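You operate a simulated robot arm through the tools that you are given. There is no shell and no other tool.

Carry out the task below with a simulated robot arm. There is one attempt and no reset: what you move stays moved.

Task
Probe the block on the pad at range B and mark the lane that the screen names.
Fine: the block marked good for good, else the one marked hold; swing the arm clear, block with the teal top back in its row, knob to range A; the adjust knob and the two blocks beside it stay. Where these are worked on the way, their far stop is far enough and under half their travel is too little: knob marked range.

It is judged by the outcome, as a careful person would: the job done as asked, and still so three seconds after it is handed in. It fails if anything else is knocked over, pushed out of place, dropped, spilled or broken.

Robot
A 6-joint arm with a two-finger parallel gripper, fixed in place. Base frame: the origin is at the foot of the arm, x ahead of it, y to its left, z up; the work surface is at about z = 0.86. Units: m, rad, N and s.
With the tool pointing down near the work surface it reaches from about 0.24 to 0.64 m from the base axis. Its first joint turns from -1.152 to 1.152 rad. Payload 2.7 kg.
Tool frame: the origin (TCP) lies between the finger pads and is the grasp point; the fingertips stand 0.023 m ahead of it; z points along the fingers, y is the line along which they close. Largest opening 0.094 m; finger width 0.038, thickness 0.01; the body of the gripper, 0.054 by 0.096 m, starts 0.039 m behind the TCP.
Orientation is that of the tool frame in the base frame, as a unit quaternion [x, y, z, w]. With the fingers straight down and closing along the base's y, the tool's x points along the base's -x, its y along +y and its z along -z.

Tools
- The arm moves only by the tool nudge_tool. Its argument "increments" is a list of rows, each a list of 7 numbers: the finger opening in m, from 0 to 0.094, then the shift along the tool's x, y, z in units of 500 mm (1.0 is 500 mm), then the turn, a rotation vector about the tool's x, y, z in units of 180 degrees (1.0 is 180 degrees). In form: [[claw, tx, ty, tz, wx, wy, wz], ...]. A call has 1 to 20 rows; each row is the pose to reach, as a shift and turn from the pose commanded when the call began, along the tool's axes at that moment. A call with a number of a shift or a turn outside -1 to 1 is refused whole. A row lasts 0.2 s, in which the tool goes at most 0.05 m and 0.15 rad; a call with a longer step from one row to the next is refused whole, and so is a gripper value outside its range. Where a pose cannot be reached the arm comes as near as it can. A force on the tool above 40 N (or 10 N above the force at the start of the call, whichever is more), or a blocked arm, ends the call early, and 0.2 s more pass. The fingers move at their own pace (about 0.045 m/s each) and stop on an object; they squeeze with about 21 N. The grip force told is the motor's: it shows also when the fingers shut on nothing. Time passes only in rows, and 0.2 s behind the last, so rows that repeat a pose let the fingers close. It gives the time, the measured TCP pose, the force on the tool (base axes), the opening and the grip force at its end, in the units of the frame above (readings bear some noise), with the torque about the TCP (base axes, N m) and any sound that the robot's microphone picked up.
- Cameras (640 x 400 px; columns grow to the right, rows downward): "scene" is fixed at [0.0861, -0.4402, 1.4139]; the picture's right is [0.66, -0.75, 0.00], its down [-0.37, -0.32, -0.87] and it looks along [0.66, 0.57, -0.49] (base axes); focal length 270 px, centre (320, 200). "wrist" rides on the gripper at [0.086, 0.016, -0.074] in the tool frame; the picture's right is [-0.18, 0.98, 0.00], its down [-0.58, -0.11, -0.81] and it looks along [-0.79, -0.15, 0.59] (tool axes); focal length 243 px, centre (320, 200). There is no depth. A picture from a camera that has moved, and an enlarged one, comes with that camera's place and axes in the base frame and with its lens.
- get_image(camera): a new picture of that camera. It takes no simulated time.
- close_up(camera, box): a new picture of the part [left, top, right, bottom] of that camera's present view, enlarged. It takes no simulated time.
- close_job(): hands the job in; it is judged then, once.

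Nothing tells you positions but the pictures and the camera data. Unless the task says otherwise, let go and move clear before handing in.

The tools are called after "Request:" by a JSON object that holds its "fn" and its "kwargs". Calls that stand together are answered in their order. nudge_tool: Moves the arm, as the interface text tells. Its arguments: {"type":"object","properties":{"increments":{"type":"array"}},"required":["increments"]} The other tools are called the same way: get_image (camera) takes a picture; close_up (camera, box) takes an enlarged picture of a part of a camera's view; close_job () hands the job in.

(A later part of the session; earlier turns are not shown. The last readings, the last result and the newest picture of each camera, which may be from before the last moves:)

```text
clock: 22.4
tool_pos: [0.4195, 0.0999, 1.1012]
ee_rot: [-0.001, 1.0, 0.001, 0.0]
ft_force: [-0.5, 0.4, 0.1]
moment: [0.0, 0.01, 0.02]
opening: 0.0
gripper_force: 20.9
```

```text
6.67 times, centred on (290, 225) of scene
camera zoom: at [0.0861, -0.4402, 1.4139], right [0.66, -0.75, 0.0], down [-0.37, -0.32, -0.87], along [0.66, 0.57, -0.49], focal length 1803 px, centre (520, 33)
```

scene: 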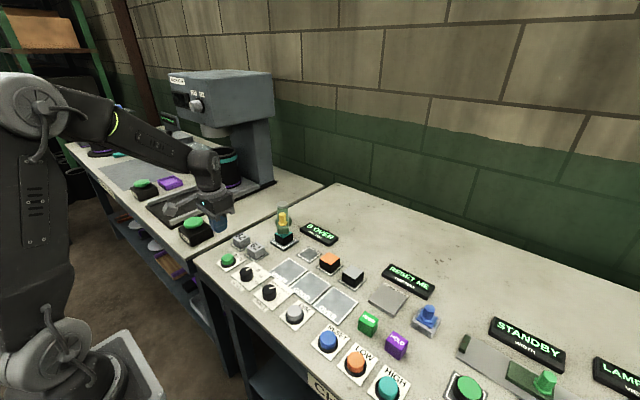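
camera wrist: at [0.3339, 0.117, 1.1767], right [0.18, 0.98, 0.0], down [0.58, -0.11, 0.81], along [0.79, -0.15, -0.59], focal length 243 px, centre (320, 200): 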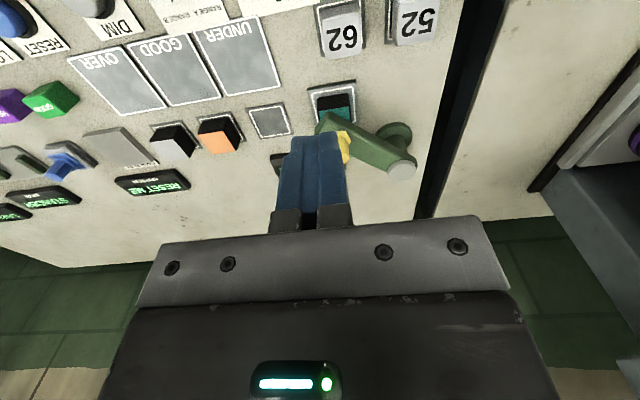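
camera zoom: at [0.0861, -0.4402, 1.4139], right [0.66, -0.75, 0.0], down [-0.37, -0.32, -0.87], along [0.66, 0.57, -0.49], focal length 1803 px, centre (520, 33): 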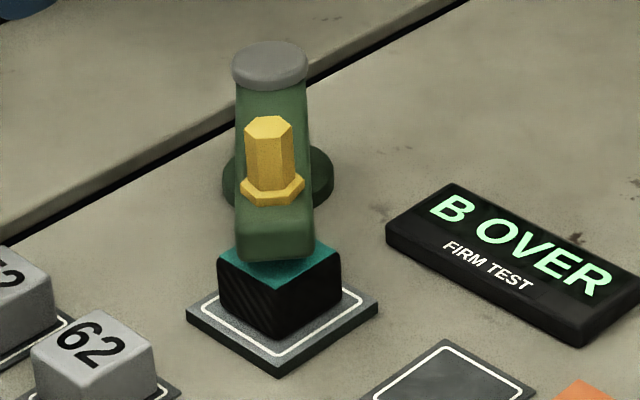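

Request:
{"fn": "nudge_tool", "kwargs": {"increments": [[0.0, 0, 0.08, 0, 0, 0, 0], [0.0, 0, 0.16, 0, 0, 0, 0], [0.0, 0, 0.2, 0, 0, 0, 0], [0.0, 0, 0.2, 0, 0, 0, 0]]}}

Request:
{"fn": "get_image", "kwargs": {"camera": "wrist"}}

Request:
{"fn": "close_up", "kwargs": {"camera": "wrist", "box": [190, 70, 330, 200]}}

```text
clock: 23.4
tool_pos: [0.4215, 0.2002, 1.1008]
ee_rot: [-0.001, 1.0, 0.0, 0.0]
ft_force: [0.2, -0.6, -0.3]
moment: [0.02, -0.03, -0.01]
opening: 0.0
gripper_force: 20.9
```

```text
taken
camera wrist: at [0.3354, 0.2175, 1.1761], right [0.18, 0.98, 0.0], down [0.58, -0.11, 0.81], along [0.79, -0.15, -0.59], focal length 243 px, centre (320, 200)
```

wrist: 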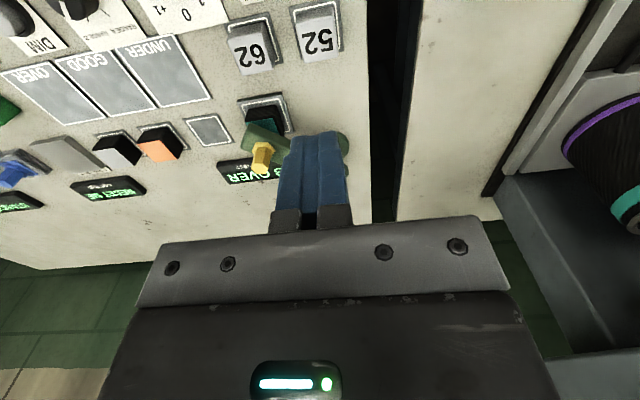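

```text
3.08 times, centred on (260, 135) of wrist
camera zoom: at [0.3354, 0.2175, 1.1761], right [0.18, 0.98, 0.0], down [0.58, -0.11, 0.81], along [0.79, -0.15, -0.59], focal length 746 px, centre (505, 400)
```

zoom: 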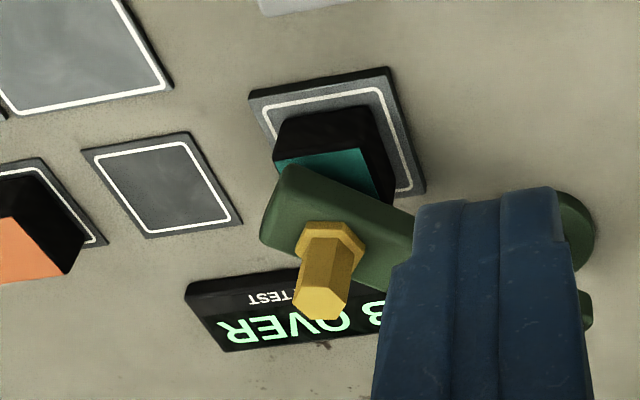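

The handle's axis is near (0.536, 0.105), with its top at z≈0.97, and the pivot is about (0.605, 0.184). I'll place open fingers around the handle with the tool turned 20°, then push along the arc toward -x/+y.

Request:
{"fn": "nudge_tool", "kwargs": {"increments": [[0.05, -0.05, -0.04, 0, 0, 0, -0.03], [0.05, -0.11, -0.09, 0, 0, 0, -0.06], [0.05, -0.17, -0.14, 0, 0, 0, -0.09], [0.05, -0.229, -0.19, 0, 0, 0, -0.111], [0.05, -0.229, -0.19, 0.08, 0, 0, -0.111], [0.05, -0.229, -0.19, 0.15, 0, 0, -0.111], [0.05, -0.229, -0.19, 0.15, 0, 0, -0.111]]}}

Request:
{"fn": "get_image", "kwargs": {"camera": "wrist"}}

Request:
{"fn": "close_up", "kwargs": {"camera": "scene", "box": [230, 165, 350, 255]}}

```text
clock: 25.0
tool_pos: [0.5351, 0.1063, 1.0261]
ee_rot: [-0.174, 0.985, 0.0, -0.001]
ft_force: [-0.1, -0.1, 1.2]
moment: [0.02, 0.01, 0.01]
opening: 0.0502
gripper_force: 0.1
```

```text
taken
camera wrist: at [0.449, 0.0913, 1.1005], right [-0.16, 0.99, 0.0], down [0.58, 0.1, 0.81], along [0.8, 0.13, -0.59], focal length 243 px, centre (320, 200)
```

wrist: 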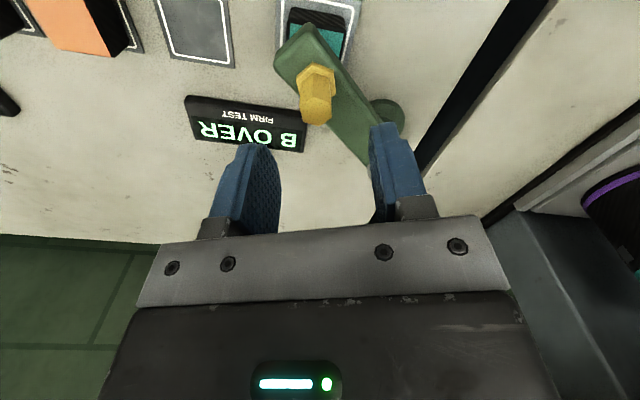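

```text
4.44 times, centred on (290, 210) of scene
camera zoom: at [0.0861, -0.4402, 1.4139], right [0.66, -0.75, 0.0], down [-0.37, -0.32, -0.87], along [0.66, 0.57, -0.49], focal length 1202 px, centre (453, 156)
```

zoom: 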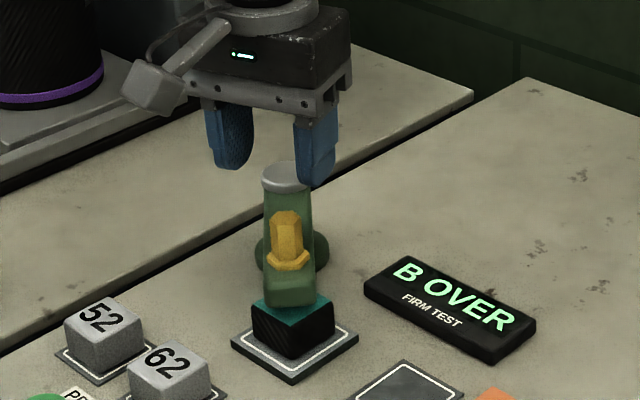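

The handle is well aligned between the fingers, so I'll go down around it.

Request:
{"fn": "nudge_tool", "kwargs": {"increments": [[0.05, 0, -0.004, 0.04, 0, 0, 0], [0.05, 0, -0.004, 0.08, 0, 0, 0], [0.05, 0, -0.004, 0.112, 0, 0, 0], [0.05, 0, -0.004, 0.112, 0, 0, 0]]}}

Request:
{"fn": "get_image", "kwargs": {"camera": "wrist"}}

Request:
{"fn": "close_up", "kwargs": {"camera": "scene", "box": [230, 165, 350, 255]}}

```text
clock: 26.0
tool_pos: [0.5364, 0.1038, 0.9681]
ee_rot: [-0.174, 0.985, -0.002, 0.0]
ft_force: [0.4, -0.4, 0.0]
moment: [0.0, 0.02, 0.0]
opening: 0.0501
gripper_force: 0.0
```

```text
taken
camera wrist: at [0.4497, 0.0903, 1.0436], right [-0.16, 0.99, 0.0], down [0.58, 0.1, 0.81], along [0.8, 0.13, -0.59], focal length 243 px, centre (320, 200)
```

wrist: 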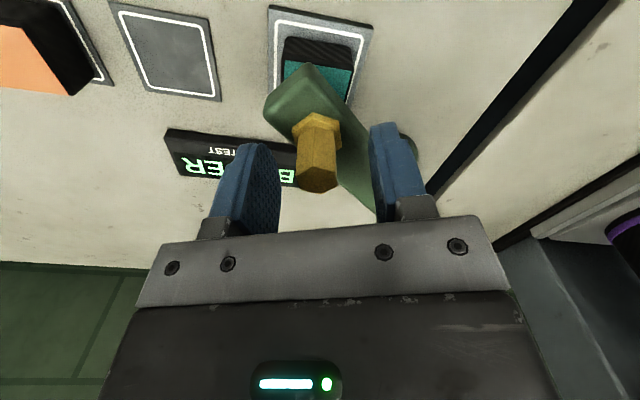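

```text
4.44 times, centred on (290, 210) of scene
camera zoom: at [0.0861, -0.4402, 1.4139], right [0.66, -0.75, 0.0], down [-0.37, -0.32, -0.87], along [0.66, 0.57, -0.49], focal length 1202 px, centre (453, 156)
```

zoom: 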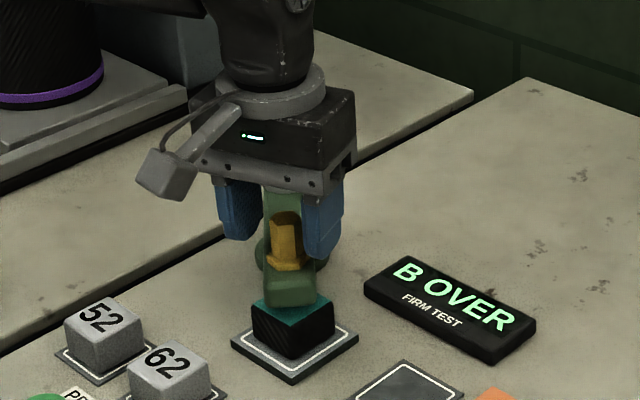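

Caged. I'll do the first part of the swing gently and watch the force.

Request:
{"fn": "nudge_tool", "kwargs": {"increments": [[0.05, 0.005, 0.0275, 0, 0, 0, 0], [0.05, 0.0105, 0.0553, 0, 0, 0, 0], [0.05, 0.017, 0.076, 0, 0, 0, 0], [0.05, 0.023, 0.0971, 0, 0, 0, 0], [0.05, 0.023, 0.0971, 0, 0, 0, 0]]}}

Request:
{"fn": "get_image", "kwargs": {"camera": "wrist"}}

Request:
{"fn": "close_up", "kwargs": {"camera": "scene", "box": [230, 165, 350, 255]}}

```text
clock: 27.2
tool_pos: [0.509, 0.1455, 0.9719]
ee_rot: [-0.175, 0.985, -0.001, 0.002]
ft_force: [-0.4, 0.4, 0.0]
moment: [0.0, -0.01, 0.05]
opening: 0.0504
gripper_force: 0.3
```

```text
taken
camera wrist: at [0.4225, 0.1315, 1.0443], right [-0.16, 0.99, 0.0], down [0.58, 0.1, 0.81], along [0.8, 0.13, -0.59], focal length 243 px, centre (320, 200)
```

wrist: 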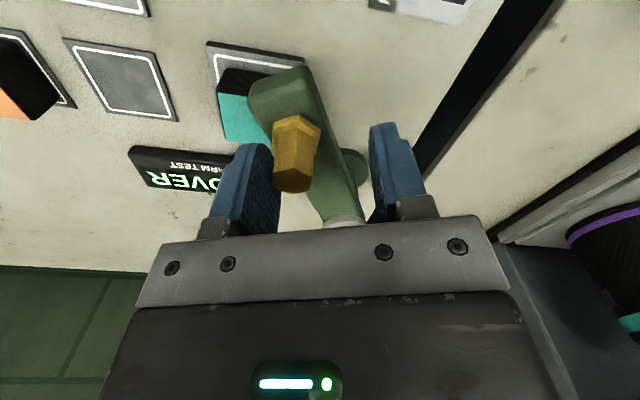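

```text
4.44 times, centred on (290, 210) of scene
camera zoom: at [0.0861, -0.4402, 1.4139], right [0.66, -0.75, 0.0], down [-0.37, -0.32, -0.87], along [0.66, 0.57, -0.49], focal length 1202 px, centre (453, 156)
```

zoom: 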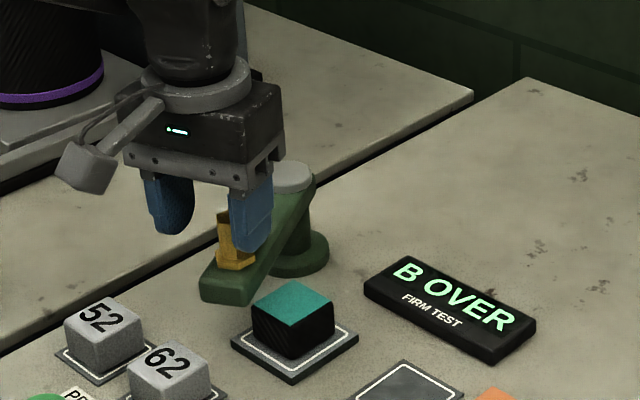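

It swings freely. I'll continue the arc so the arm is well clear of the pad.

Request:
{"fn": "nudge_tool", "kwargs": {"increments": [[0.05, 0.002, 0.0275, 0, 0, 0, 0], [0.05, 0.0021, 0.0551, 0, 0, 0, 0], [0.05, -0.003, 0.082, 0, 0, 0, 0], [0.05, -0.0096, 0.1083, 0, 0, 0, 0], [0.05, -0.021, 0.133, 0, 0, 0, 0], [0.05, -0.0348, 0.1566, 0, 0, 0, 0], [0.05, -0.0348, 0.1566, 0, 0, 0, 0]]}}

Request:
{"fn": "get_image", "kwargs": {"camera": "wrist"}}

Request:
{"fn": "close_up", "kwargs": {"camera": "scene", "box": [230, 165, 350, 255]}}

```text
clock: 28.8
tool_pos: [0.4972, 0.2263, 0.9699]
ee_rot: [-0.175, 0.985, -0.001, 0.0]
ft_force: [-0.2, 1.1, 0.4]
moment: [0.01, -0.03, -0.01]
opening: 0.0501
gripper_force: 0.0
```

```text
taken
camera wrist: at [0.4113, 0.2123, 1.0451], right [-0.16, 0.99, 0.0], down [0.58, 0.1, 0.81], along [0.8, 0.13, -0.59], focal length 243 px, centre (320, 200)
```

wrist: 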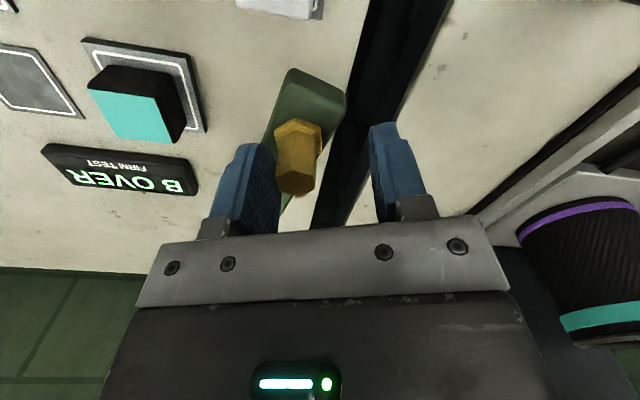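

```text
4.44 times, centred on (290, 210) of scene
camera zoom: at [0.0861, -0.4402, 1.4139], right [0.66, -0.75, 0.0], down [-0.37, -0.32, -0.87], along [0.66, 0.57, -0.49], focal length 1202 px, centre (453, 156)
```

zoom: 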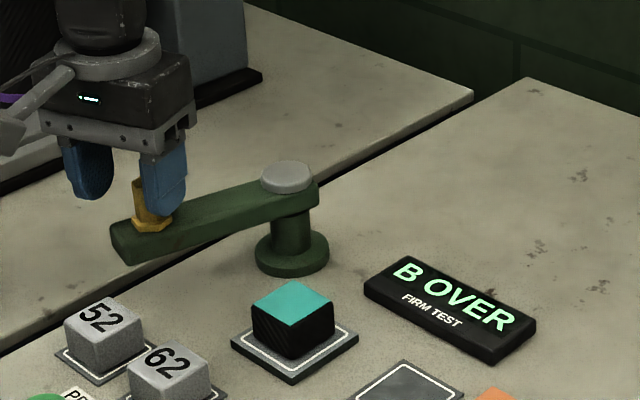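

The arm is clear of the block. I'll push it a little further for margin, then lift away.

Request:
{"fn": "nudge_tool", "kwargs": {"increments": [[0.05, -0.012, 0.014, 0, 0, 0, 0], [0.05, -0.024, 0.028, 0, 0, 0, 0], [0.05, -0.037, 0.0408, 0, 0, 0, 0], [0.05, -0.037, 0.0408, 0, 0, 0, 0], [0.05, -0.037, 0.0408, -0.07, 0, 0, 0], [0.05, -0.037, 0.0408, -0.15, 0, 0, 0], [0.05, -0.037, 0.0408, -0.23, 0, 0, 0]]}}

Request:
{"fn": "get_image", "kwargs": {"camera": "wrist"}}

Request:
{"fn": "get_image", "kwargs": {"camera": "scene"}}

Request:
{"fn": "close_up", "kwargs": {"camera": "scene", "box": [230, 165, 350, 255]}}

```text
clock: 30.4
tool_pos: [0.5074, 0.2501, 1.0862]
ee_rot: [-0.175, 0.985, 0.001, 0.0]
ft_force: [-0.6, -0.5, 0.9]
moment: [-0.01, 0.02, 0.0]
opening: 0.0501
gripper_force: 0.1
```

```text
taken
camera wrist: at [0.4221, 0.2364, 1.1614], right [-0.17, 0.99, 0.0], down [0.58, 0.1, 0.81], along [0.8, 0.13, -0.59], focal length 243 px, centre (320, 200)
```

wrist: 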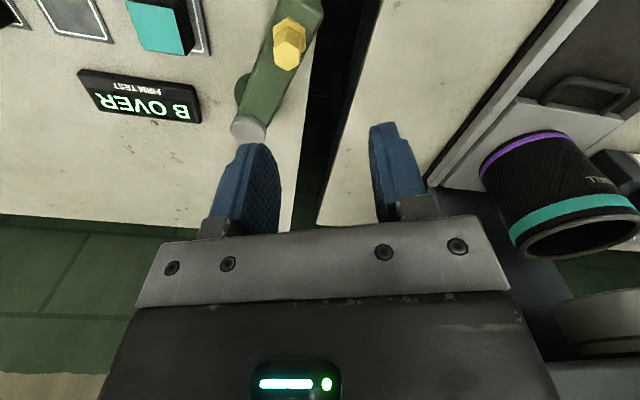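

```text
taken
```

scene: 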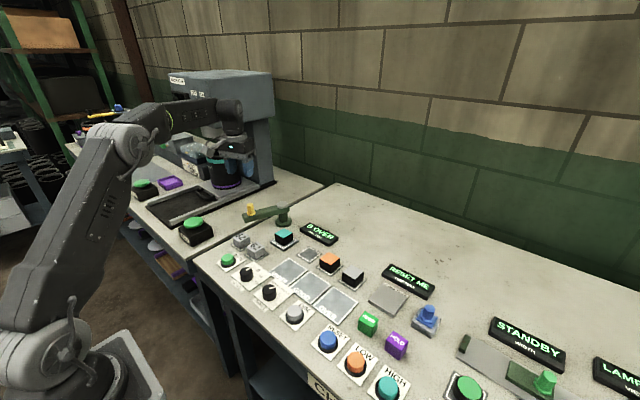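

```text
4.44 times, centred on (290, 210) of scene
camera zoom: at [0.0861, -0.4402, 1.4139], right [0.66, -0.75, 0.0], down [-0.37, -0.32, -0.87], along [0.66, 0.57, -0.49], focal length 1202 px, centre (453, 156)
```

zoom: 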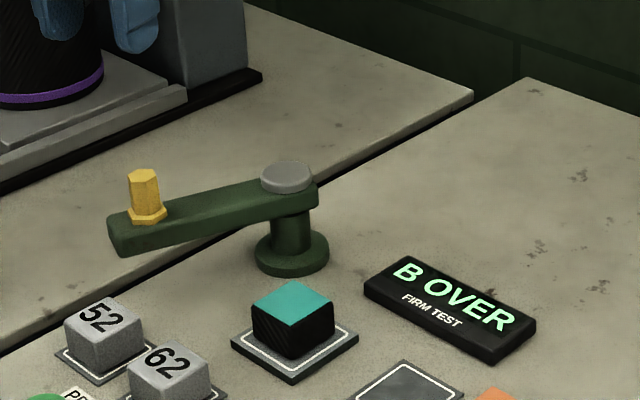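

The arm is clear. Next I'll hover over the teal block to pin down its position.

Request:
{"fn": "nudge_tool", "kwargs": {"increments": [[0.06, 0.015, -0.072, 0, 0, 0, 0.03], [0.06, 0.03, -0.144, 0, 0, 0, 0.06], [0.06, 0.045, -0.216, 0, 0, 0, 0.09], [0.06, 0.0601, -0.288, 0, 0, 0, 0.111], [0.06, 0.0601, -0.288, 0.08, 0, 0, 0.111], [0.06, 0.0601, -0.288, 0.16, 0, 0, 0.111], [0.06, 0.0601, -0.288, 0.16, 0, 0, 0.111]]}}

Request:
{"fn": "get_image", "kwargs": {"camera": "wrist"}}

Request:
{"fn": "close_up", "kwargs": {"camera": "wrist", "box": [200, 0, 440, 150]}}

Request:
{"fn": "close_up", "kwargs": {"camera": "scene", "box": [250, 205, 370, 295]}}

```text
clock: 32.0
tool_pos: [0.5299, 0.1059, 1.0047]
ee_rot: [-0.001, 1.0, -0.001, 0.0]
ft_force: [0.9, 0.0, 0.1]
moment: [0.02, 0.03, 0.0]
opening: 0.0601
gripper_force: 0.0
```

```text
taken
camera wrist: at [0.4437, 0.1226, 1.0791], right [0.18, 0.98, 0.0], down [0.58, -0.11, 0.81], along [0.79, -0.15, -0.59], focal length 243 px, centre (320, 200)
```

wrist: 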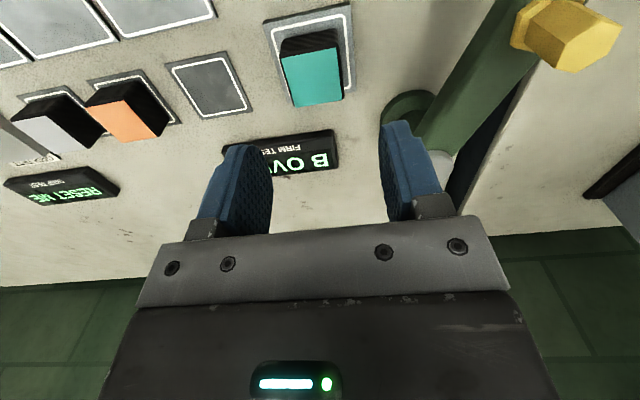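

```text
2.67 times, centred on (320, 75) of wrist
camera zoom: at [0.4437, 0.1226, 1.0791], right [0.18, 0.98, 0.0], down [0.58, -0.11, 0.81], along [0.79, -0.15, -0.59], focal length 647 px, centre (320, 533)
```

zoom: 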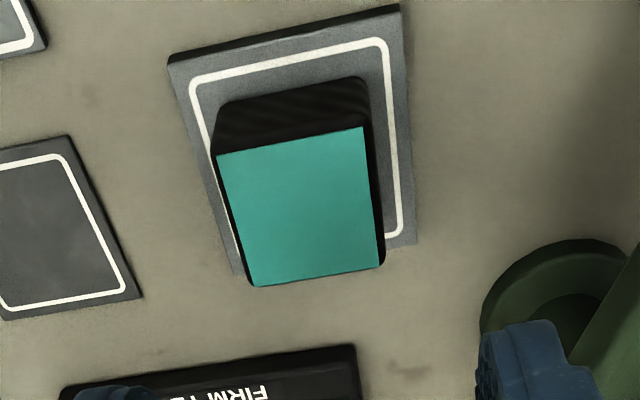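

```text
4.44 times, centred on (310, 250) of scene
camera zoom: at [0.0861, -0.4402, 1.4139], right [0.66, -0.75, 0.0], down [-0.37, -0.32, -0.87], along [0.66, 0.57, -0.49], focal length 1202 px, centre (364, -22)
```

zoom: 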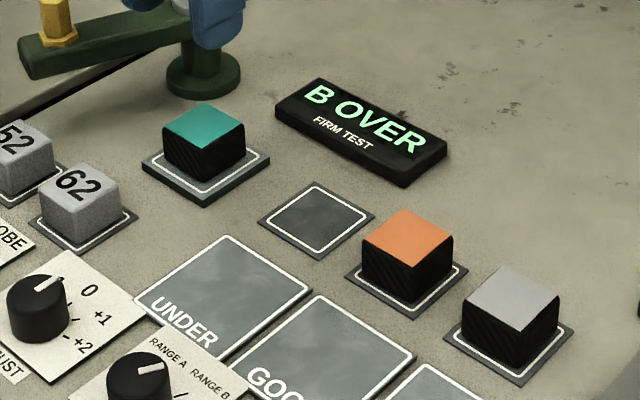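

The teal block is at about (0.533, 0.101), top at z≈0.903, and about 4 cm wide. The empty slot is near (0.544, 0.002). I'll go down around the block and grip it.

Request:
{"fn": "nudge_tool", "kwargs": {"increments": [[0.065, -0.006, -0.008, 0.04, 0, 0, 0], [0.065, -0.006, -0.008, 0.08, 0, 0, 0], [0.065, -0.006, -0.008, 0.12, 0, 0, 0], [0.065, -0.006, -0.008, 0.12, 0, 0, 0]]}}

Request:
{"fn": "close_up", "kwargs": {"camera": "wrist", "box": [200, 50, 440, 200]}}

Request:
{"fn": "close_up", "kwargs": {"camera": "scene", "box": [230, 165, 350, 255]}}

```text
clock: 33.0
tool_pos: [0.5327, 0.102, 0.9459]
ee_rot: [-0.001, 1.0, 0.0, 0.001]
ft_force: [-1.1, -0.6, -0.2]
moment: [0.01, 0.03, 0.01]
opening: 0.065
gripper_force: 0.1
```

```text
2.67 times, centred on (320, 125) of wrist
camera zoom: at [0.447, 0.118, 1.0204], right [0.18, 0.98, 0.0], down [0.58, -0.11, 0.81], along [0.79, -0.15, -0.59], focal length 647 px, centre (320, 400)
```

zoom: 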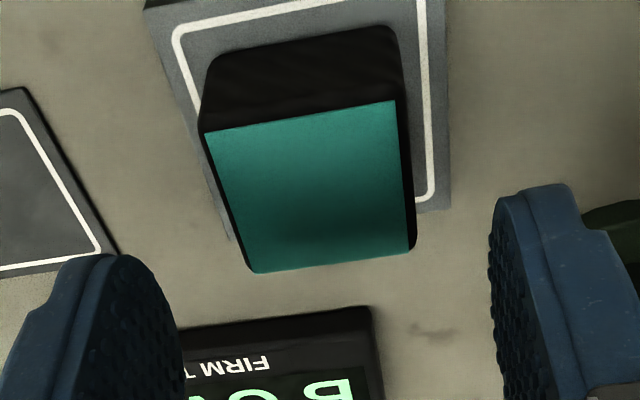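

```text
4.44 times, centred on (290, 210) of scene
camera zoom: at [0.0861, -0.4402, 1.4139], right [0.66, -0.75, 0.0], down [-0.37, -0.32, -0.87], along [0.66, 0.57, -0.49], focal length 1202 px, centre (453, 156)
```

zoom: 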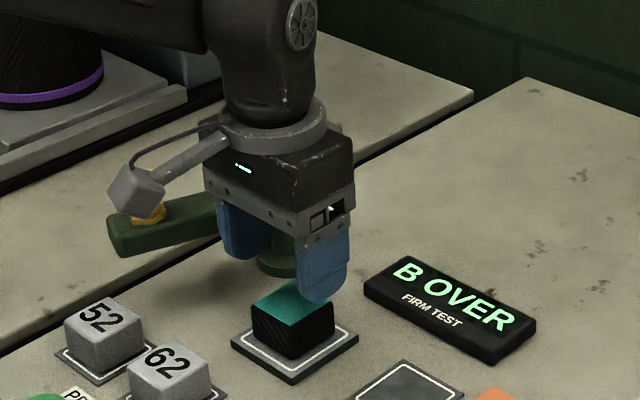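

Request:
{"fn": "nudge_tool", "kwargs": {"increments": [[0.065, 0, -0.001, 0.03, 0, 0, 0], [0.065, 0, -0.001, 0.06, 0, 0, 0], [0.065, 0, -0.001, 0.096, 0, 0, 0], [0.065, 0, -0.001, 0.096, 0, 0, 0], [0.03, 0, -0.001, 0.096, 0, 0, 0], [0.03, 0, -0.001, 0.096, 0, 0, 0], [0.03, 0, -0.001, 0.096, 0, 0, 0], [0.03, 0, -0.001, 0.096, 0, 0, 0]]}}

Request:
{"fn": "get_image", "kwargs": {"camera": "wrist"}}

```text
clock: 34.8
tool_pos: [0.5335, 0.1019, 0.8966]
ee_rot: [-0.001, 1.0, 0.0, 0.0]
ft_force: [-0.5, 1.2, -0.4]
moment: [-0.04, 0.02, 0.0]
opening: 0.0434
gripper_force: 20.8
```

```text
taken
camera wrist: at [0.4469, 0.1178, 0.9717], right [0.18, 0.98, 0.0], down [0.58, -0.11, 0.81], along [0.79, -0.15, -0.59], focal length 243 px, centre (320, 200)
```

wrist: 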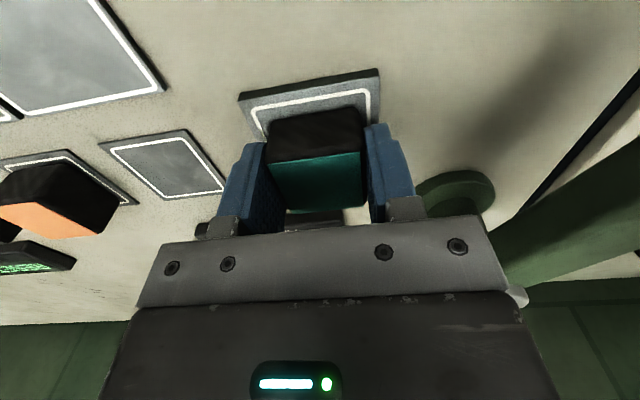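

Gripped, with the block 43 mm wide. I'll lift it and carry it above the empty slot.

Request:
{"fn": "nudge_tool", "kwargs": {"increments": [[0.03, 0, 0, -0.04, 0, 0, 0], [0.03, 0, 0, -0.08, 0, 0, 0], [0.03, 0, 0, -0.14, 0, 0, 0], [0.03, -0.007, -0.06, -0.14, 0, 0, 0], [0.03, -0.014, -0.13, -0.14, 0, 0, 0], [0.03, -0.021, -0.199, -0.14, 0, 0, 0], [0.03, -0.021, -0.199, -0.14, 0, 0, 0]]}}

Request:
{"fn": "get_image", "kwargs": {"camera": "wrist"}}

Request:
{"fn": "close_up", "kwargs": {"camera": "wrist", "box": [200, 0, 440, 150]}}

Request:
{"fn": "close_up", "kwargs": {"camera": "scene", "box": [250, 205, 370, 295]}}

```text
clock: 36.4
tool_pos: [0.5429, -0.0017, 0.968]
ee_rot: [-0.001, 1.0, -0.001, 0.0]
ft_force: [0.6, -0.3, -0.3]
moment: [0.01, 0.04, 0.0]
opening: 0.0435
gripper_force: 21.1
```

```text
taken
camera wrist: at [0.4576, 0.015, 1.0429], right [0.18, 0.98, 0.0], down [0.58, -0.11, 0.81], along [0.79, -0.15, -0.59], focal length 243 px, centre (320, 200)
```

wrist: 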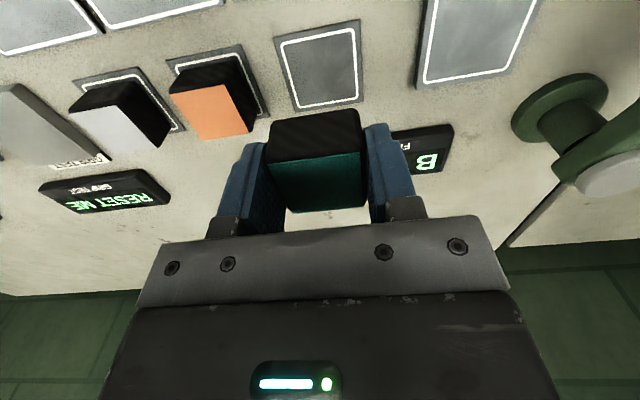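

```text
2.67 times, centred on (320, 75) of wrist
camera zoom: at [0.4576, 0.015, 1.0429], right [0.18, 0.98, 0.0], down [0.58, -0.11, 0.81], along [0.79, -0.15, -0.59], focal length 647 px, centre (320, 533)
```

zoom: 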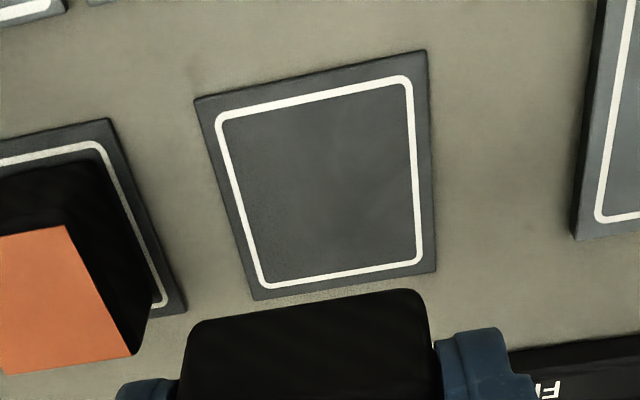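

```text
4.44 times, centred on (310, 250) of scene
camera zoom: at [0.0861, -0.4403, 1.4139], right [0.66, -0.75, 0.0], down [-0.37, -0.32, -0.87], along [0.66, 0.57, -0.49], focal length 1202 px, centre (364, -22)
```

zoom: 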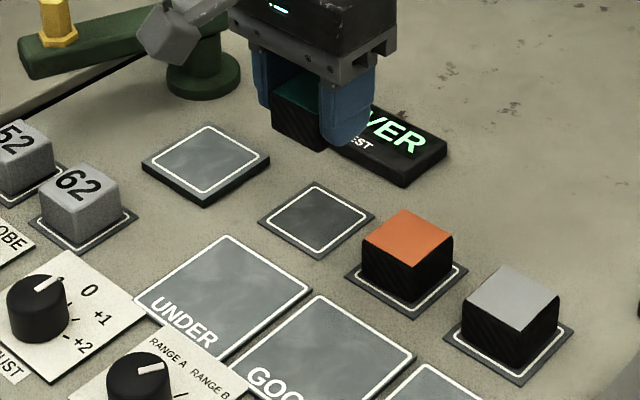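

The slot centre works out to about (0.543, 0.001), right under the tool. I'll lower most of the way, then check.

Request:
{"fn": "nudge_tool", "kwargs": {"increments": [[0.03, 0, 0, 0.04, 0, 0, 0], [0.03, 0, 0, 0.08, 0, 0, 0], [0.03, 0, 0, 0.126, 0, 0, 0], [0.03, 0, 0, 0.126, 0, 0, 0]]}}

Request:
{"fn": "get_image", "kwargs": {"camera": "wrist"}}

Request:
{"fn": "close_up", "kwargs": {"camera": "scene", "box": [280, 215, 360, 275]}}

Request:
{"fn": "close_up", "kwargs": {"camera": "wrist", "box": [220, 50, 420, 220]}}

```text
clock: 37.4
tool_pos: [0.5429, -0.0011, 0.9055]
ee_rot: [-0.001, 1.0, 0.0, 0.001]
ft_force: [0.1, 0.2, -0.5]
moment: [0.01, 0.02, -0.01]
opening: 0.0435
gripper_force: 20.9
```

```text
taken
camera wrist: at [0.4574, 0.0151, 0.9801], right [0.18, 0.98, 0.0], down [0.58, -0.11, 0.81], along [0.79, -0.15, -0.59], focal length 243 px, centre (320, 200)
```

wrist: 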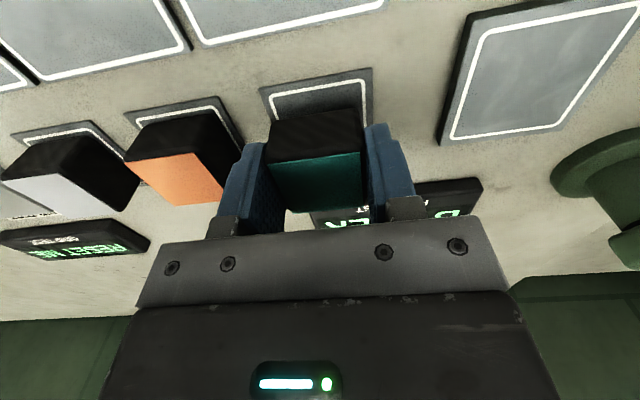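

```text
6.67 times, centred on (320, 245) of scene
camera zoom: at [0.0861, -0.4402, 1.4139], right [0.66, -0.75, 0.0], down [-0.37, -0.32, -0.87], along [0.66, 0.57, -0.49], focal length 1803 px, centre (320, -100)
```

zoom: 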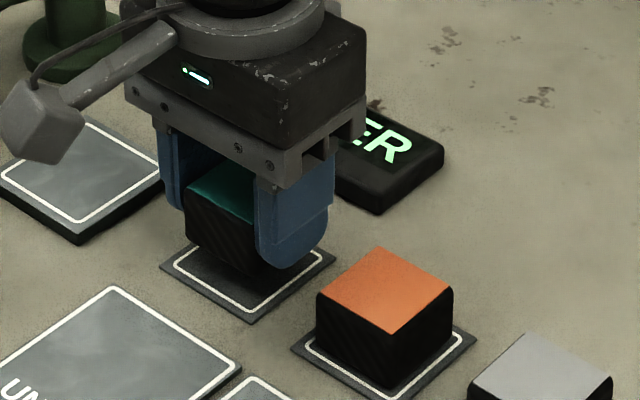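

```text
2.35 times, centred on (320, 135) of wrist
camera zoom: at [0.4574, 0.0151, 0.9801], right [0.18, 0.98, 0.0], down [0.58, -0.11, 0.81], along [0.79, -0.15, -0.59], focal length 571 px, centre (320, 353)
```

zoom: 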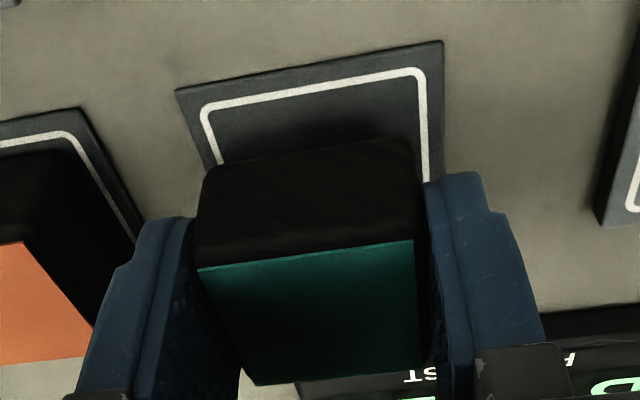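

The slot centre refines to (0.5423, 0.002). I'll shift 2.5 mm in y and lower gently until it touches.

Request:
{"fn": "nudge_tool", "kwargs": {"increments": [[0.03, 0.002, 0.005, 0.0, 0, 0, 0], [0.03, 0.002, 0.005, 0.01, 0, 0, 0], [0.03, 0.002, 0.005, 0.02, 0, 0, 0], [0.03, 0.002, 0.005, 0.026, 0, 0, 0], [0.03, 0.002, 0.005, 0.026, 0, 0, 0]]}}

Request:
{"fn": "close_up", "kwargs": {"camera": "wrist", "box": [220, 50, 420, 220]}}

Request:
{"fn": "close_up", "kwargs": {"camera": "scene", "box": [280, 215, 360, 275]}}

```text
clock: 38.6
tool_pos: [0.5423, 0.0025, 0.8919]
ee_rot: [-0.001, 1.0, 0.0, 0.001]
ft_force: [0.1, 0.0, -1.2]
moment: [0.03, 0.01, -0.01]
opening: 0.0432
gripper_force: 20.8
```

```text
2.35 times, centred on (320, 135) of wrist
camera zoom: at [0.4566, 0.0194, 0.9666], right [0.18, 0.98, 0.0], down [0.58, -0.11, 0.81], along [0.79, -0.15, -0.59], focal length 571 px, centre (320, 353)
```

zoom: 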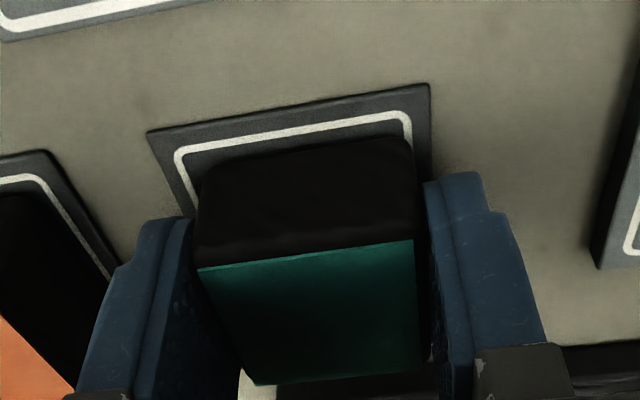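

```text
6.67 times, centred on (320, 245) of scene
camera zoom: at [0.0861, -0.4402, 1.4139], right [0.66, -0.75, 0.0], down [-0.37, -0.32, -0.87], along [0.66, 0.57, -0.49], focal length 1803 px, centre (320, -100)
```

zoom: 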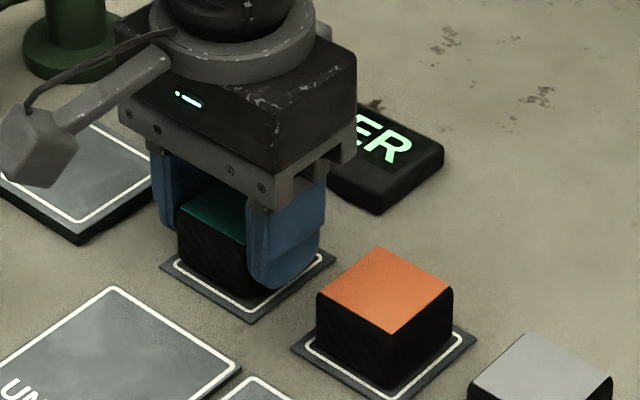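

Request:
{"fn": "nudge_tool", "kwargs": {"increments": [[0.03, 0, -0.0014, 0.0, 0, 0, 0], [0.03, 0, -0.0014, 0.003, 0, 0, 0], [0.03, 0, -0.0014, 0.006, 0, 0, 0], [0.03, 0, -0.0014, 0.006, 0, 0, 0]]}}

```text
clock: 39.6
tool_pos: [0.5425, 0.0022, 0.8904]
ee_rot: [0.0, 1.0, -0.001, 0.003]
ft_force: [-6.5, 0.6, 24.8]
moment: [0.1, 0.47, 0.02]
opening: 0.0434
gripper_force: 21.6
```

Contact at about 25 N. I'll relieve it slightly, then open the fingers and lift.

Request:
{"fn": "nudge_tool", "kwargs": {"increments": [[0.03, 0, 0, -0.0024, 0, 0, 0], [0.03, 0, 0, -0.0024, 0, 0, 0], [0.06, 0, 0, -0.0024, 0, 0, 0], [0.06, 0, 0, -0.0024, 0, 0, 0], [0.06, 0, 0, -0.0024, 0, 0, 0], [0.06, 0, 0, -0.03, 0, 0, 0], [0.06, 0, 0, -0.1, 0, 0, 0], [0.06, 0, 0, -0.18, 0, 0, 0], [0.06, 0, 0, -0.22, 0, 0, 0], [0.06, 0, 0, -0.22, 0, 0, 0]]}}

Request:
{"fn": "get_image", "kwargs": {"camera": "wrist"}}

Request:
{"fn": "close_up", "kwargs": {"camera": "scene", "box": [250, 205, 370, 295]}}

```text
clock: 41.8
tool_pos: [0.5402, 0.0023, 1.0007]
ee_rot: [-0.001, 1.0, 0.0, -0.001]
ft_force: [0.8, 0.1, -0.1]
moment: [0.0, -0.04, -0.01]
opening: 0.0601
gripper_force: 0.0
```

```text
taken
camera wrist: at [0.4545, 0.0189, 1.0749], right [0.18, 0.98, 0.0], down [0.58, -0.11, 0.81], along [0.79, -0.15, -0.59], focal length 243 px, centre (320, 200)
```

wrist: 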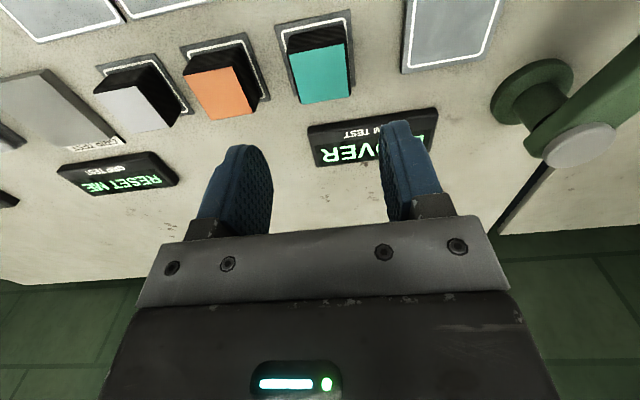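

```text
4.44 times, centred on (310, 250) of scene
camera zoom: at [0.0861, -0.4402, 1.4139], right [0.66, -0.75, 0.0], down [-0.37, -0.32, -0.87], along [0.66, 0.57, -0.49], focal length 1202 px, centre (364, -22)
```

zoom: 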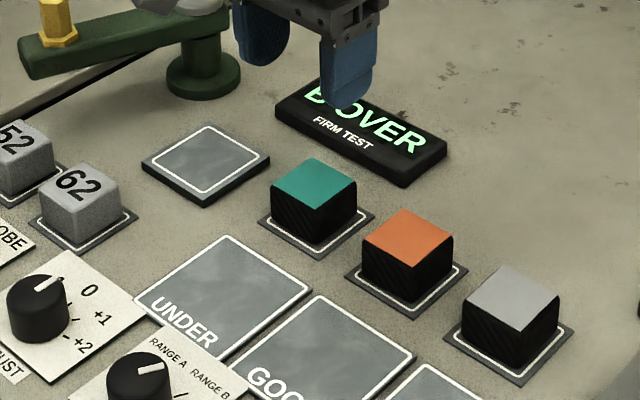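

The teal block is back in its slot. Next is the HOLD block, near (0.447, -0.334): I'll move over it and look.

Request:
{"fn": "nudge_tool", "kwargs": {"increments": [[0.07, 0.02, -0.07, -0.05, 0, 0, 0], [0.07, 0.04, -0.15, -0.1, 0, 0, 0], [0.07, 0.06, -0.23, -0.1, 0, 0, 0], [0.07, 0.08, -0.31, -0.1, 0, 0, 0], [0.07, 0.1, -0.39, -0.1, 0, 0, 0], [0.07, 0.13, -0.47, -0.1, 0, 0, 0], [0.07, 0.16, -0.55, -0.1, 0, 0, 0], [0.07, 0.19, -0.62, -0.1, 0, 0, 0], [0.07, 0.2, -0.672, -0.1, 0, 0, 0], [0.07, 0.2, -0.672, -0.1, 0, 0, 0]]}}

Request:
{"fn": "get_image", "kwargs": {"camera": "wrist"}}

Request:
{"fn": "get_image", "kwargs": {"camera": "scene"}}

Request:
{"fn": "close_up", "kwargs": {"camera": "wrist", "box": [200, 0, 440, 150]}}

Request:
{"fn": "close_up", "kwargs": {"camera": "scene", "box": [300, 270, 440, 375]}}

```text
clock: 44.0
tool_pos: [0.4432, -0.3328, 1.0478]
ee_rot: [0.0, 1.0, 0.0, 0.0]
ft_force: [-0.8, 0.5, -0.4]
moment: [-0.02, 0.0, 0.01]
opening: 0.0697
gripper_force: 0.1
```

```text
taken
camera wrist: at [0.3576, -0.3171, 1.1228], right [0.18, 0.98, 0.0], down [0.58, -0.11, 0.81], along [0.79, -0.15, -0.59], focal length 243 px, centre (320, 200)
```

wrist: 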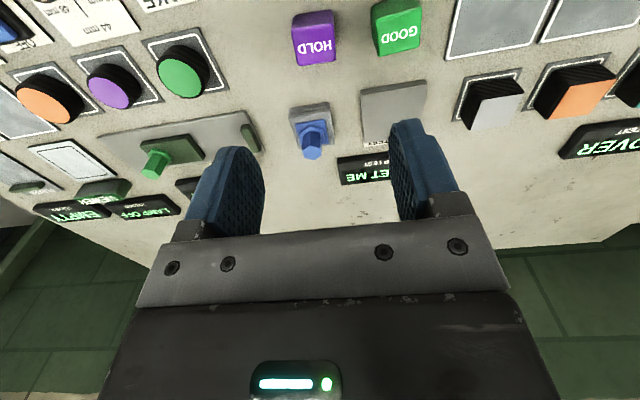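

```text
taken
```

scene: 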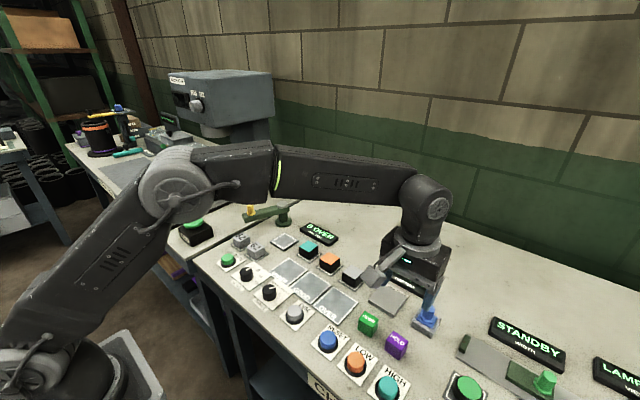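

```text
2.67 times, centred on (320, 75) of wrist
camera zoom: at [0.3576, -0.3171, 1.1228], right [0.18, 0.98, 0.0], down [0.58, -0.11, 0.81], along [0.79, -0.15, -0.59], focal length 647 px, centre (320, 533)
```

zoom: 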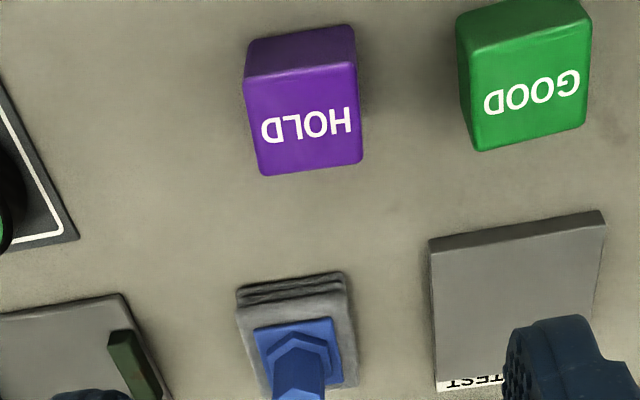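

```text
3.81 times, centred on (370, 322) of scene
camera zoom: at [0.0861, -0.4403, 1.4139], right [0.66, -0.75, 0.0], down [-0.37, -0.32, -0.87], along [0.66, 0.57, -0.49], focal length 1030 px, centre (130, -267)
```

zoom: 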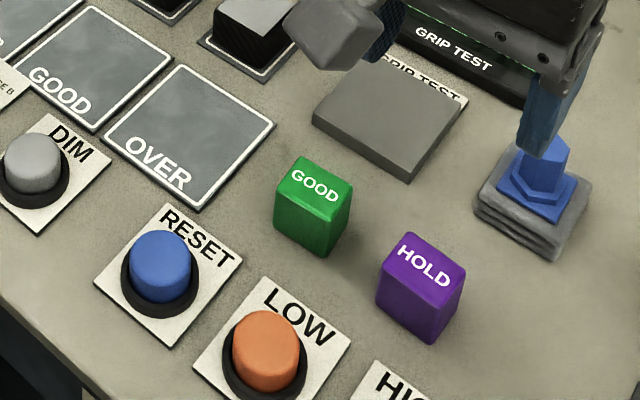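

The HOLD block is at about (0.440, -0.336), top at z≈0.905, and about 35 mm wide. I'll come down partway over it and check.

Request:
{"fn": "nudge_tool", "kwargs": {"increments": [[0.056, 0.005, -0.0068, 0.05, 0, 0, 0], [0.056, 0.005, -0.0068, 0.12, 0, 0, 0], [0.056, 0.005, -0.0068, 0.19, 0, 0, 0], [0.056, 0.005, -0.0068, 0.19, 0, 0, 0]]}}

Request:
{"fn": "get_image", "kwargs": {"camera": "wrist"}}

Request:
{"fn": "close_up", "kwargs": {"camera": "wrist", "box": [200, 50, 440, 200]}}

Request:
{"fn": "close_up", "kwargs": {"camera": "scene", "box": [330, 250, 470, 355]}}

```text
clock: 45.0
tool_pos: [0.4417, -0.3366, 0.9512]
ee_rot: [-0.001, 1.0, 0.0, 0.0]
ft_force: [0.4, 0.9, -0.5]
moment: [-0.03, 0.0, 0.0]
opening: 0.0559
gripper_force: 0.0
```

```text
taken
camera wrist: at [0.3553, -0.3203, 1.0268], right [0.18, 0.98, 0.0], down [0.58, -0.11, 0.81], along [0.79, -0.15, -0.59], focal length 243 px, centre (320, 200)
```

wrist: 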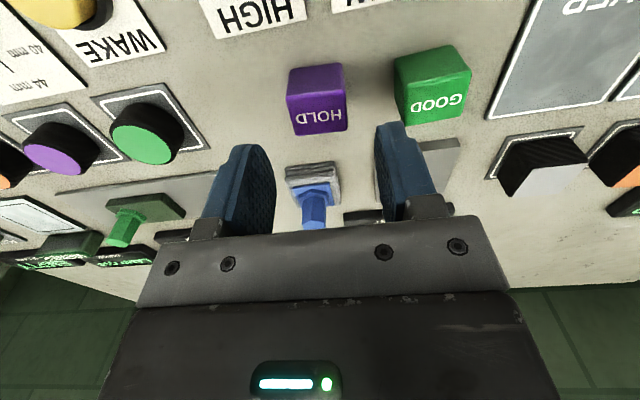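

```text
2.67 times, centred on (320, 125) of wrist
camera zoom: at [0.3553, -0.3203, 1.0268], right [0.18, 0.98, 0.0], down [0.58, -0.11, 0.81], along [0.79, -0.15, -0.59], focal length 647 px, centre (320, 400)
```

zoom: 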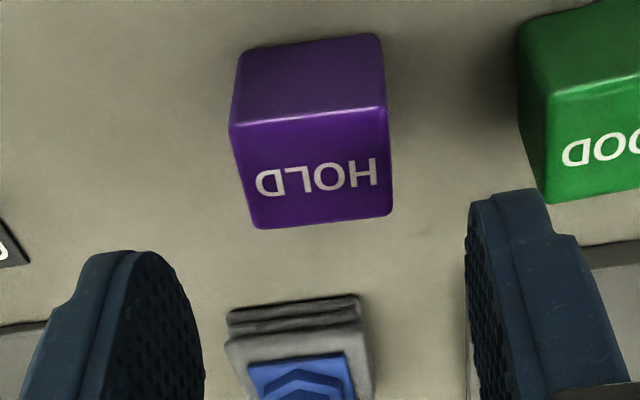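

```text
3.81 times, centred on (400, 302) of scene
camera zoom: at [0.0861, -0.4402, 1.4139], right [0.66, -0.75, 0.0], down [-0.37, -0.32, -0.87], along [0.66, 0.57, -0.49], focal length 1030 px, centre (15, -190)
```

zoom: 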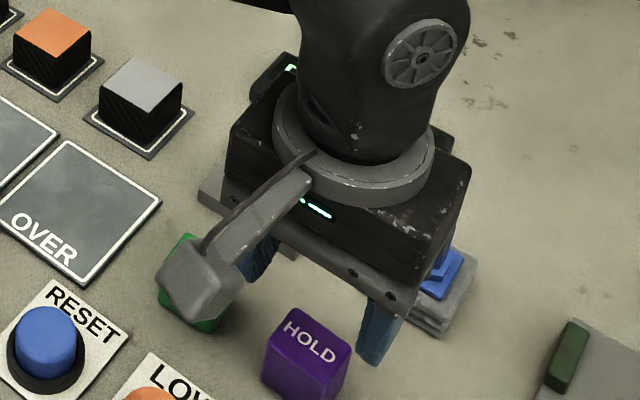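

Request:
{"fn": "nudge_tool", "kwargs": {"increments": [[0.056, -0.005, -0.002, 0.04, 0, 0, 0.017], [0.056, -0.005, -0.002, 0.08, 0, 0, 0.017], [0.056, -0.005, -0.002, 0.124, 0, 0, 0.017], [0.056, -0.005, -0.002, 0.124, 0, 0, 0.017], [0.025, -0.005, -0.002, 0.124, 0, 0, 0.017], [0.025, -0.005, -0.002, 0.124, 0, 0, 0.017], [0.025, -0.005, -0.002, 0.124, 0, 0, 0.017], [0.025, -0.005, -0.002, 0.124, 0, 0, 0.017]]}}

Request:
{"fn": "get_image", "kwargs": {"camera": "wrist"}}

```text
clock: 46.8
tool_pos: [0.4445, -0.3348, 0.8918]
ee_rot: [0.026, 1.0, 0.0, 0.001]
ft_force: [0.4, -0.1, -0.4]
moment: [0.02, 0.0, 0.05]
opening: 0.0352
gripper_force: 20.9
```

```text
taken
camera wrist: at [0.3599, -0.3148, 0.9662], right [0.23, 0.97, 0.0], down [0.57, -0.14, 0.81], along [0.78, -0.19, -0.59], focal length 243 px, centre (320, 200)
```

wrist: 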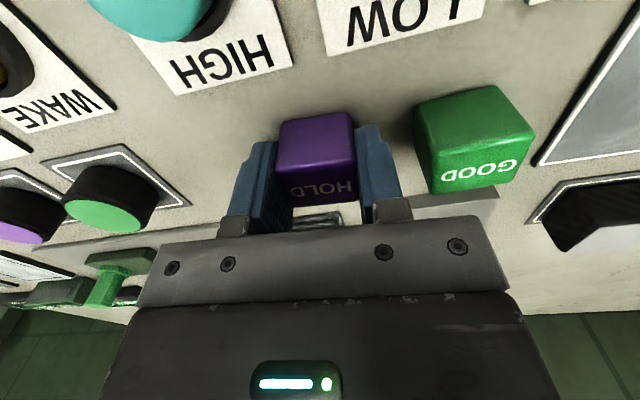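

Gripped. I'll lift it over the GOOD block and carry it to hover above the OVER lane, near (0.455, -0.17).

Request:
{"fn": "nudge_tool", "kwargs": {"increments": [[0.025, 0, 0, -0.06, 0, 0, 0], [0.025, 0, 0, -0.14, 0, 0, 0], [0.025, 0, 0, -0.18, 0, 0, 0], [0.025, -0.001, 0.07, -0.18, 0, 0, -0.004], [0.025, -0.002, 0.15, -0.18, 0, 0, -0.008], [0.025, -0.003, 0.23, -0.18, 0, 0, -0.012], [0.025, -0.0037, 0.3, -0.18, 0, 0, -0.017], [0.025, -0.0037, 0.3306, -0.18, 0, 0, -0.017], [0.025, -0.0037, 0.3306, -0.18, 0, 0, -0.017]]}}

Request:
{"fn": "get_image", "kwargs": {"camera": "wrist"}}

Request:
{"fn": "close_up", "kwargs": {"camera": "wrist", "box": [200, 0, 440, 150]}}

Request:
{"fn": "close_up", "kwargs": {"camera": "scene", "box": [270, 235, 410, 340]}}

```text
clock: 48.8
tool_pos: [0.455, -0.172, 0.9806]
ee_rot: [-0.001, 1.0, -0.001, 0.002]
ft_force: [0.4, 0.3, -0.5]
moment: [0.02, -0.01, -0.03]
opening: 0.0351
gripper_force: 21.3
```

```text
taken
camera wrist: at [0.3682, -0.1554, 1.0556], right [0.18, 0.98, 0.0], down [0.58, -0.11, 0.81], along [0.79, -0.15, -0.59], focal length 243 px, centre (320, 200)
```

wrist: 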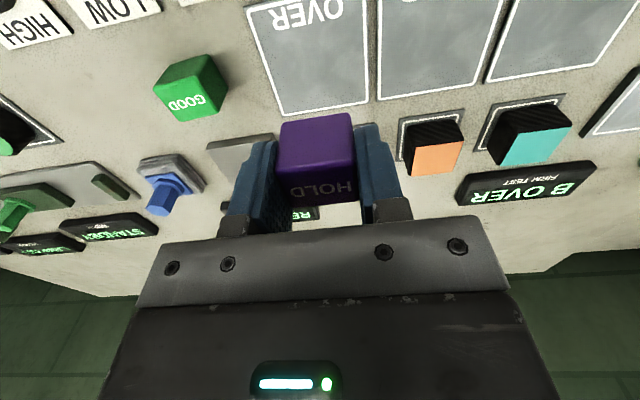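

```text
2.67 times, centred on (320, 75) of wrist
camera zoom: at [0.3682, -0.1554, 1.0556], right [0.18, 0.98, 0.0], down [0.58, -0.11, 0.81], along [0.79, -0.15, -0.59], focal length 647 px, centre (320, 533)
```

zoom: 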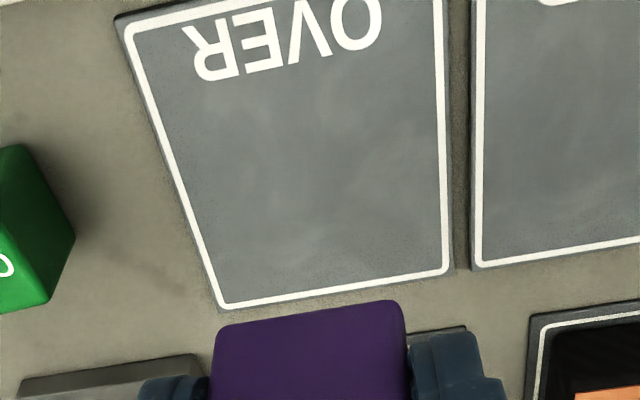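

```text
3.81 times, centred on (340, 288) of scene
camera zoom: at [0.0861, -0.4402, 1.4139], right [0.66, -0.75, 0.0], down [-0.37, -0.32, -0.87], along [0.66, 0.57, -0.49], focal length 1030 px, centre (244, -133)
```

zoom: 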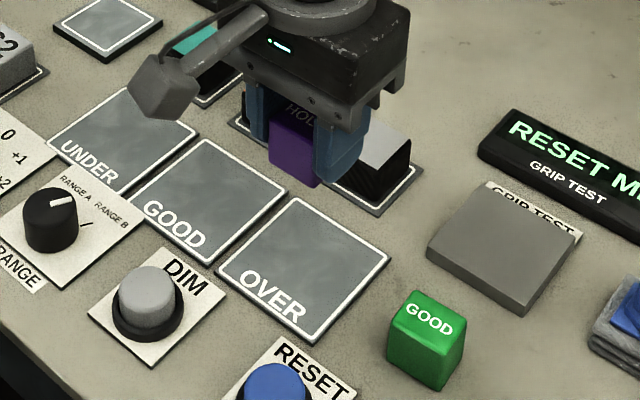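

The OVER lane is centred at about (0.453, -0.174). I'll line up and lower.

Request:
{"fn": "nudge_tool", "kwargs": {"increments": [[0.025, 0.003, -0.005, 0.04, 0, 0, 0], [0.025, 0.003, -0.005, 0.1, 0, 0, 0], [0.025, 0.003, -0.005, 0.158, 0, 0, 0], [0.025, 0.003, -0.005, 0.158, 0, 0, 0]]}}

Request:
{"fn": "get_image", "kwargs": {"camera": "wrist"}}

Request:
{"fn": "close_up", "kwargs": {"camera": "scene", "box": [270, 235, 410, 340]}}

```text
clock: 49.8
tool_pos: [0.4516, -0.1729, 0.9034]
ee_rot: [-0.001, 1.0, -0.001, 0.001]
ft_force: [0.9, -0.3, 0.4]
moment: [-0.01, -0.02, 0.0]
opening: 0.0351
gripper_force: 21.1
```

```text
taken
camera wrist: at [0.3658, -0.1571, 0.9779], right [0.18, 0.98, 0.0], down [0.58, -0.11, 0.81], along [0.79, -0.15, -0.59], focal length 243 px, centre (320, 200)
```

wrist: 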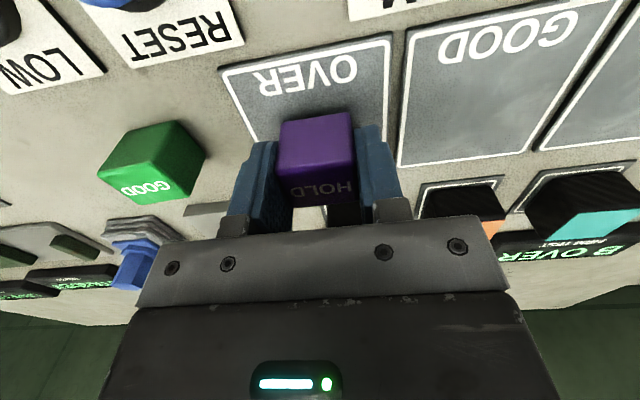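

```text
3.81 times, centred on (340, 288) of scene
camera zoom: at [0.0861, -0.4402, 1.4139], right [0.66, -0.75, 0.0], down [-0.37, -0.32, -0.87], along [0.66, 0.57, -0.49], focal length 1030 px, centre (244, -133)
```

zoom: 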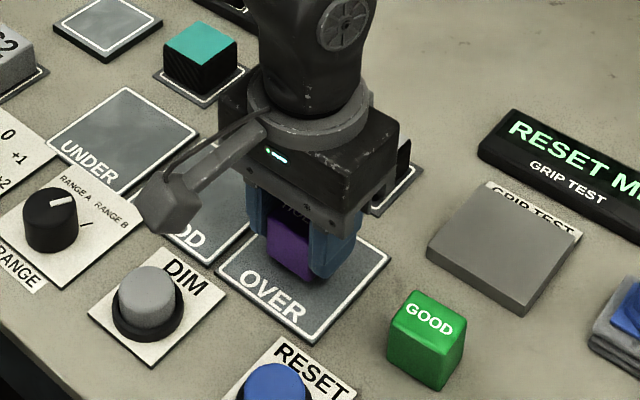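

Request:
{"fn": "nudge_tool", "kwargs": {"increments": [[0.025, 0, 0, 0.004, 0, 0, 0], [0.025, 0, 0, 0.008, 0, 0, 0], [0.025, 0, 0, 0.011, 0, 0, 0], [0.025, 0, 0, 0.014, 0, 0, 0], [0.025, 0, 0, 0.014, 0, 0, 0]]}}

```text
clock: 51.0
tool_pos: [0.4509, -0.1753, 0.8965]
ee_rot: [-0.001, 1.0, 0.0, 0.0]
ft_force: [0.4, 0.3, 0.6]
moment: [0.02, -0.01, -0.03]
opening: 0.0355
gripper_force: 20.5
```

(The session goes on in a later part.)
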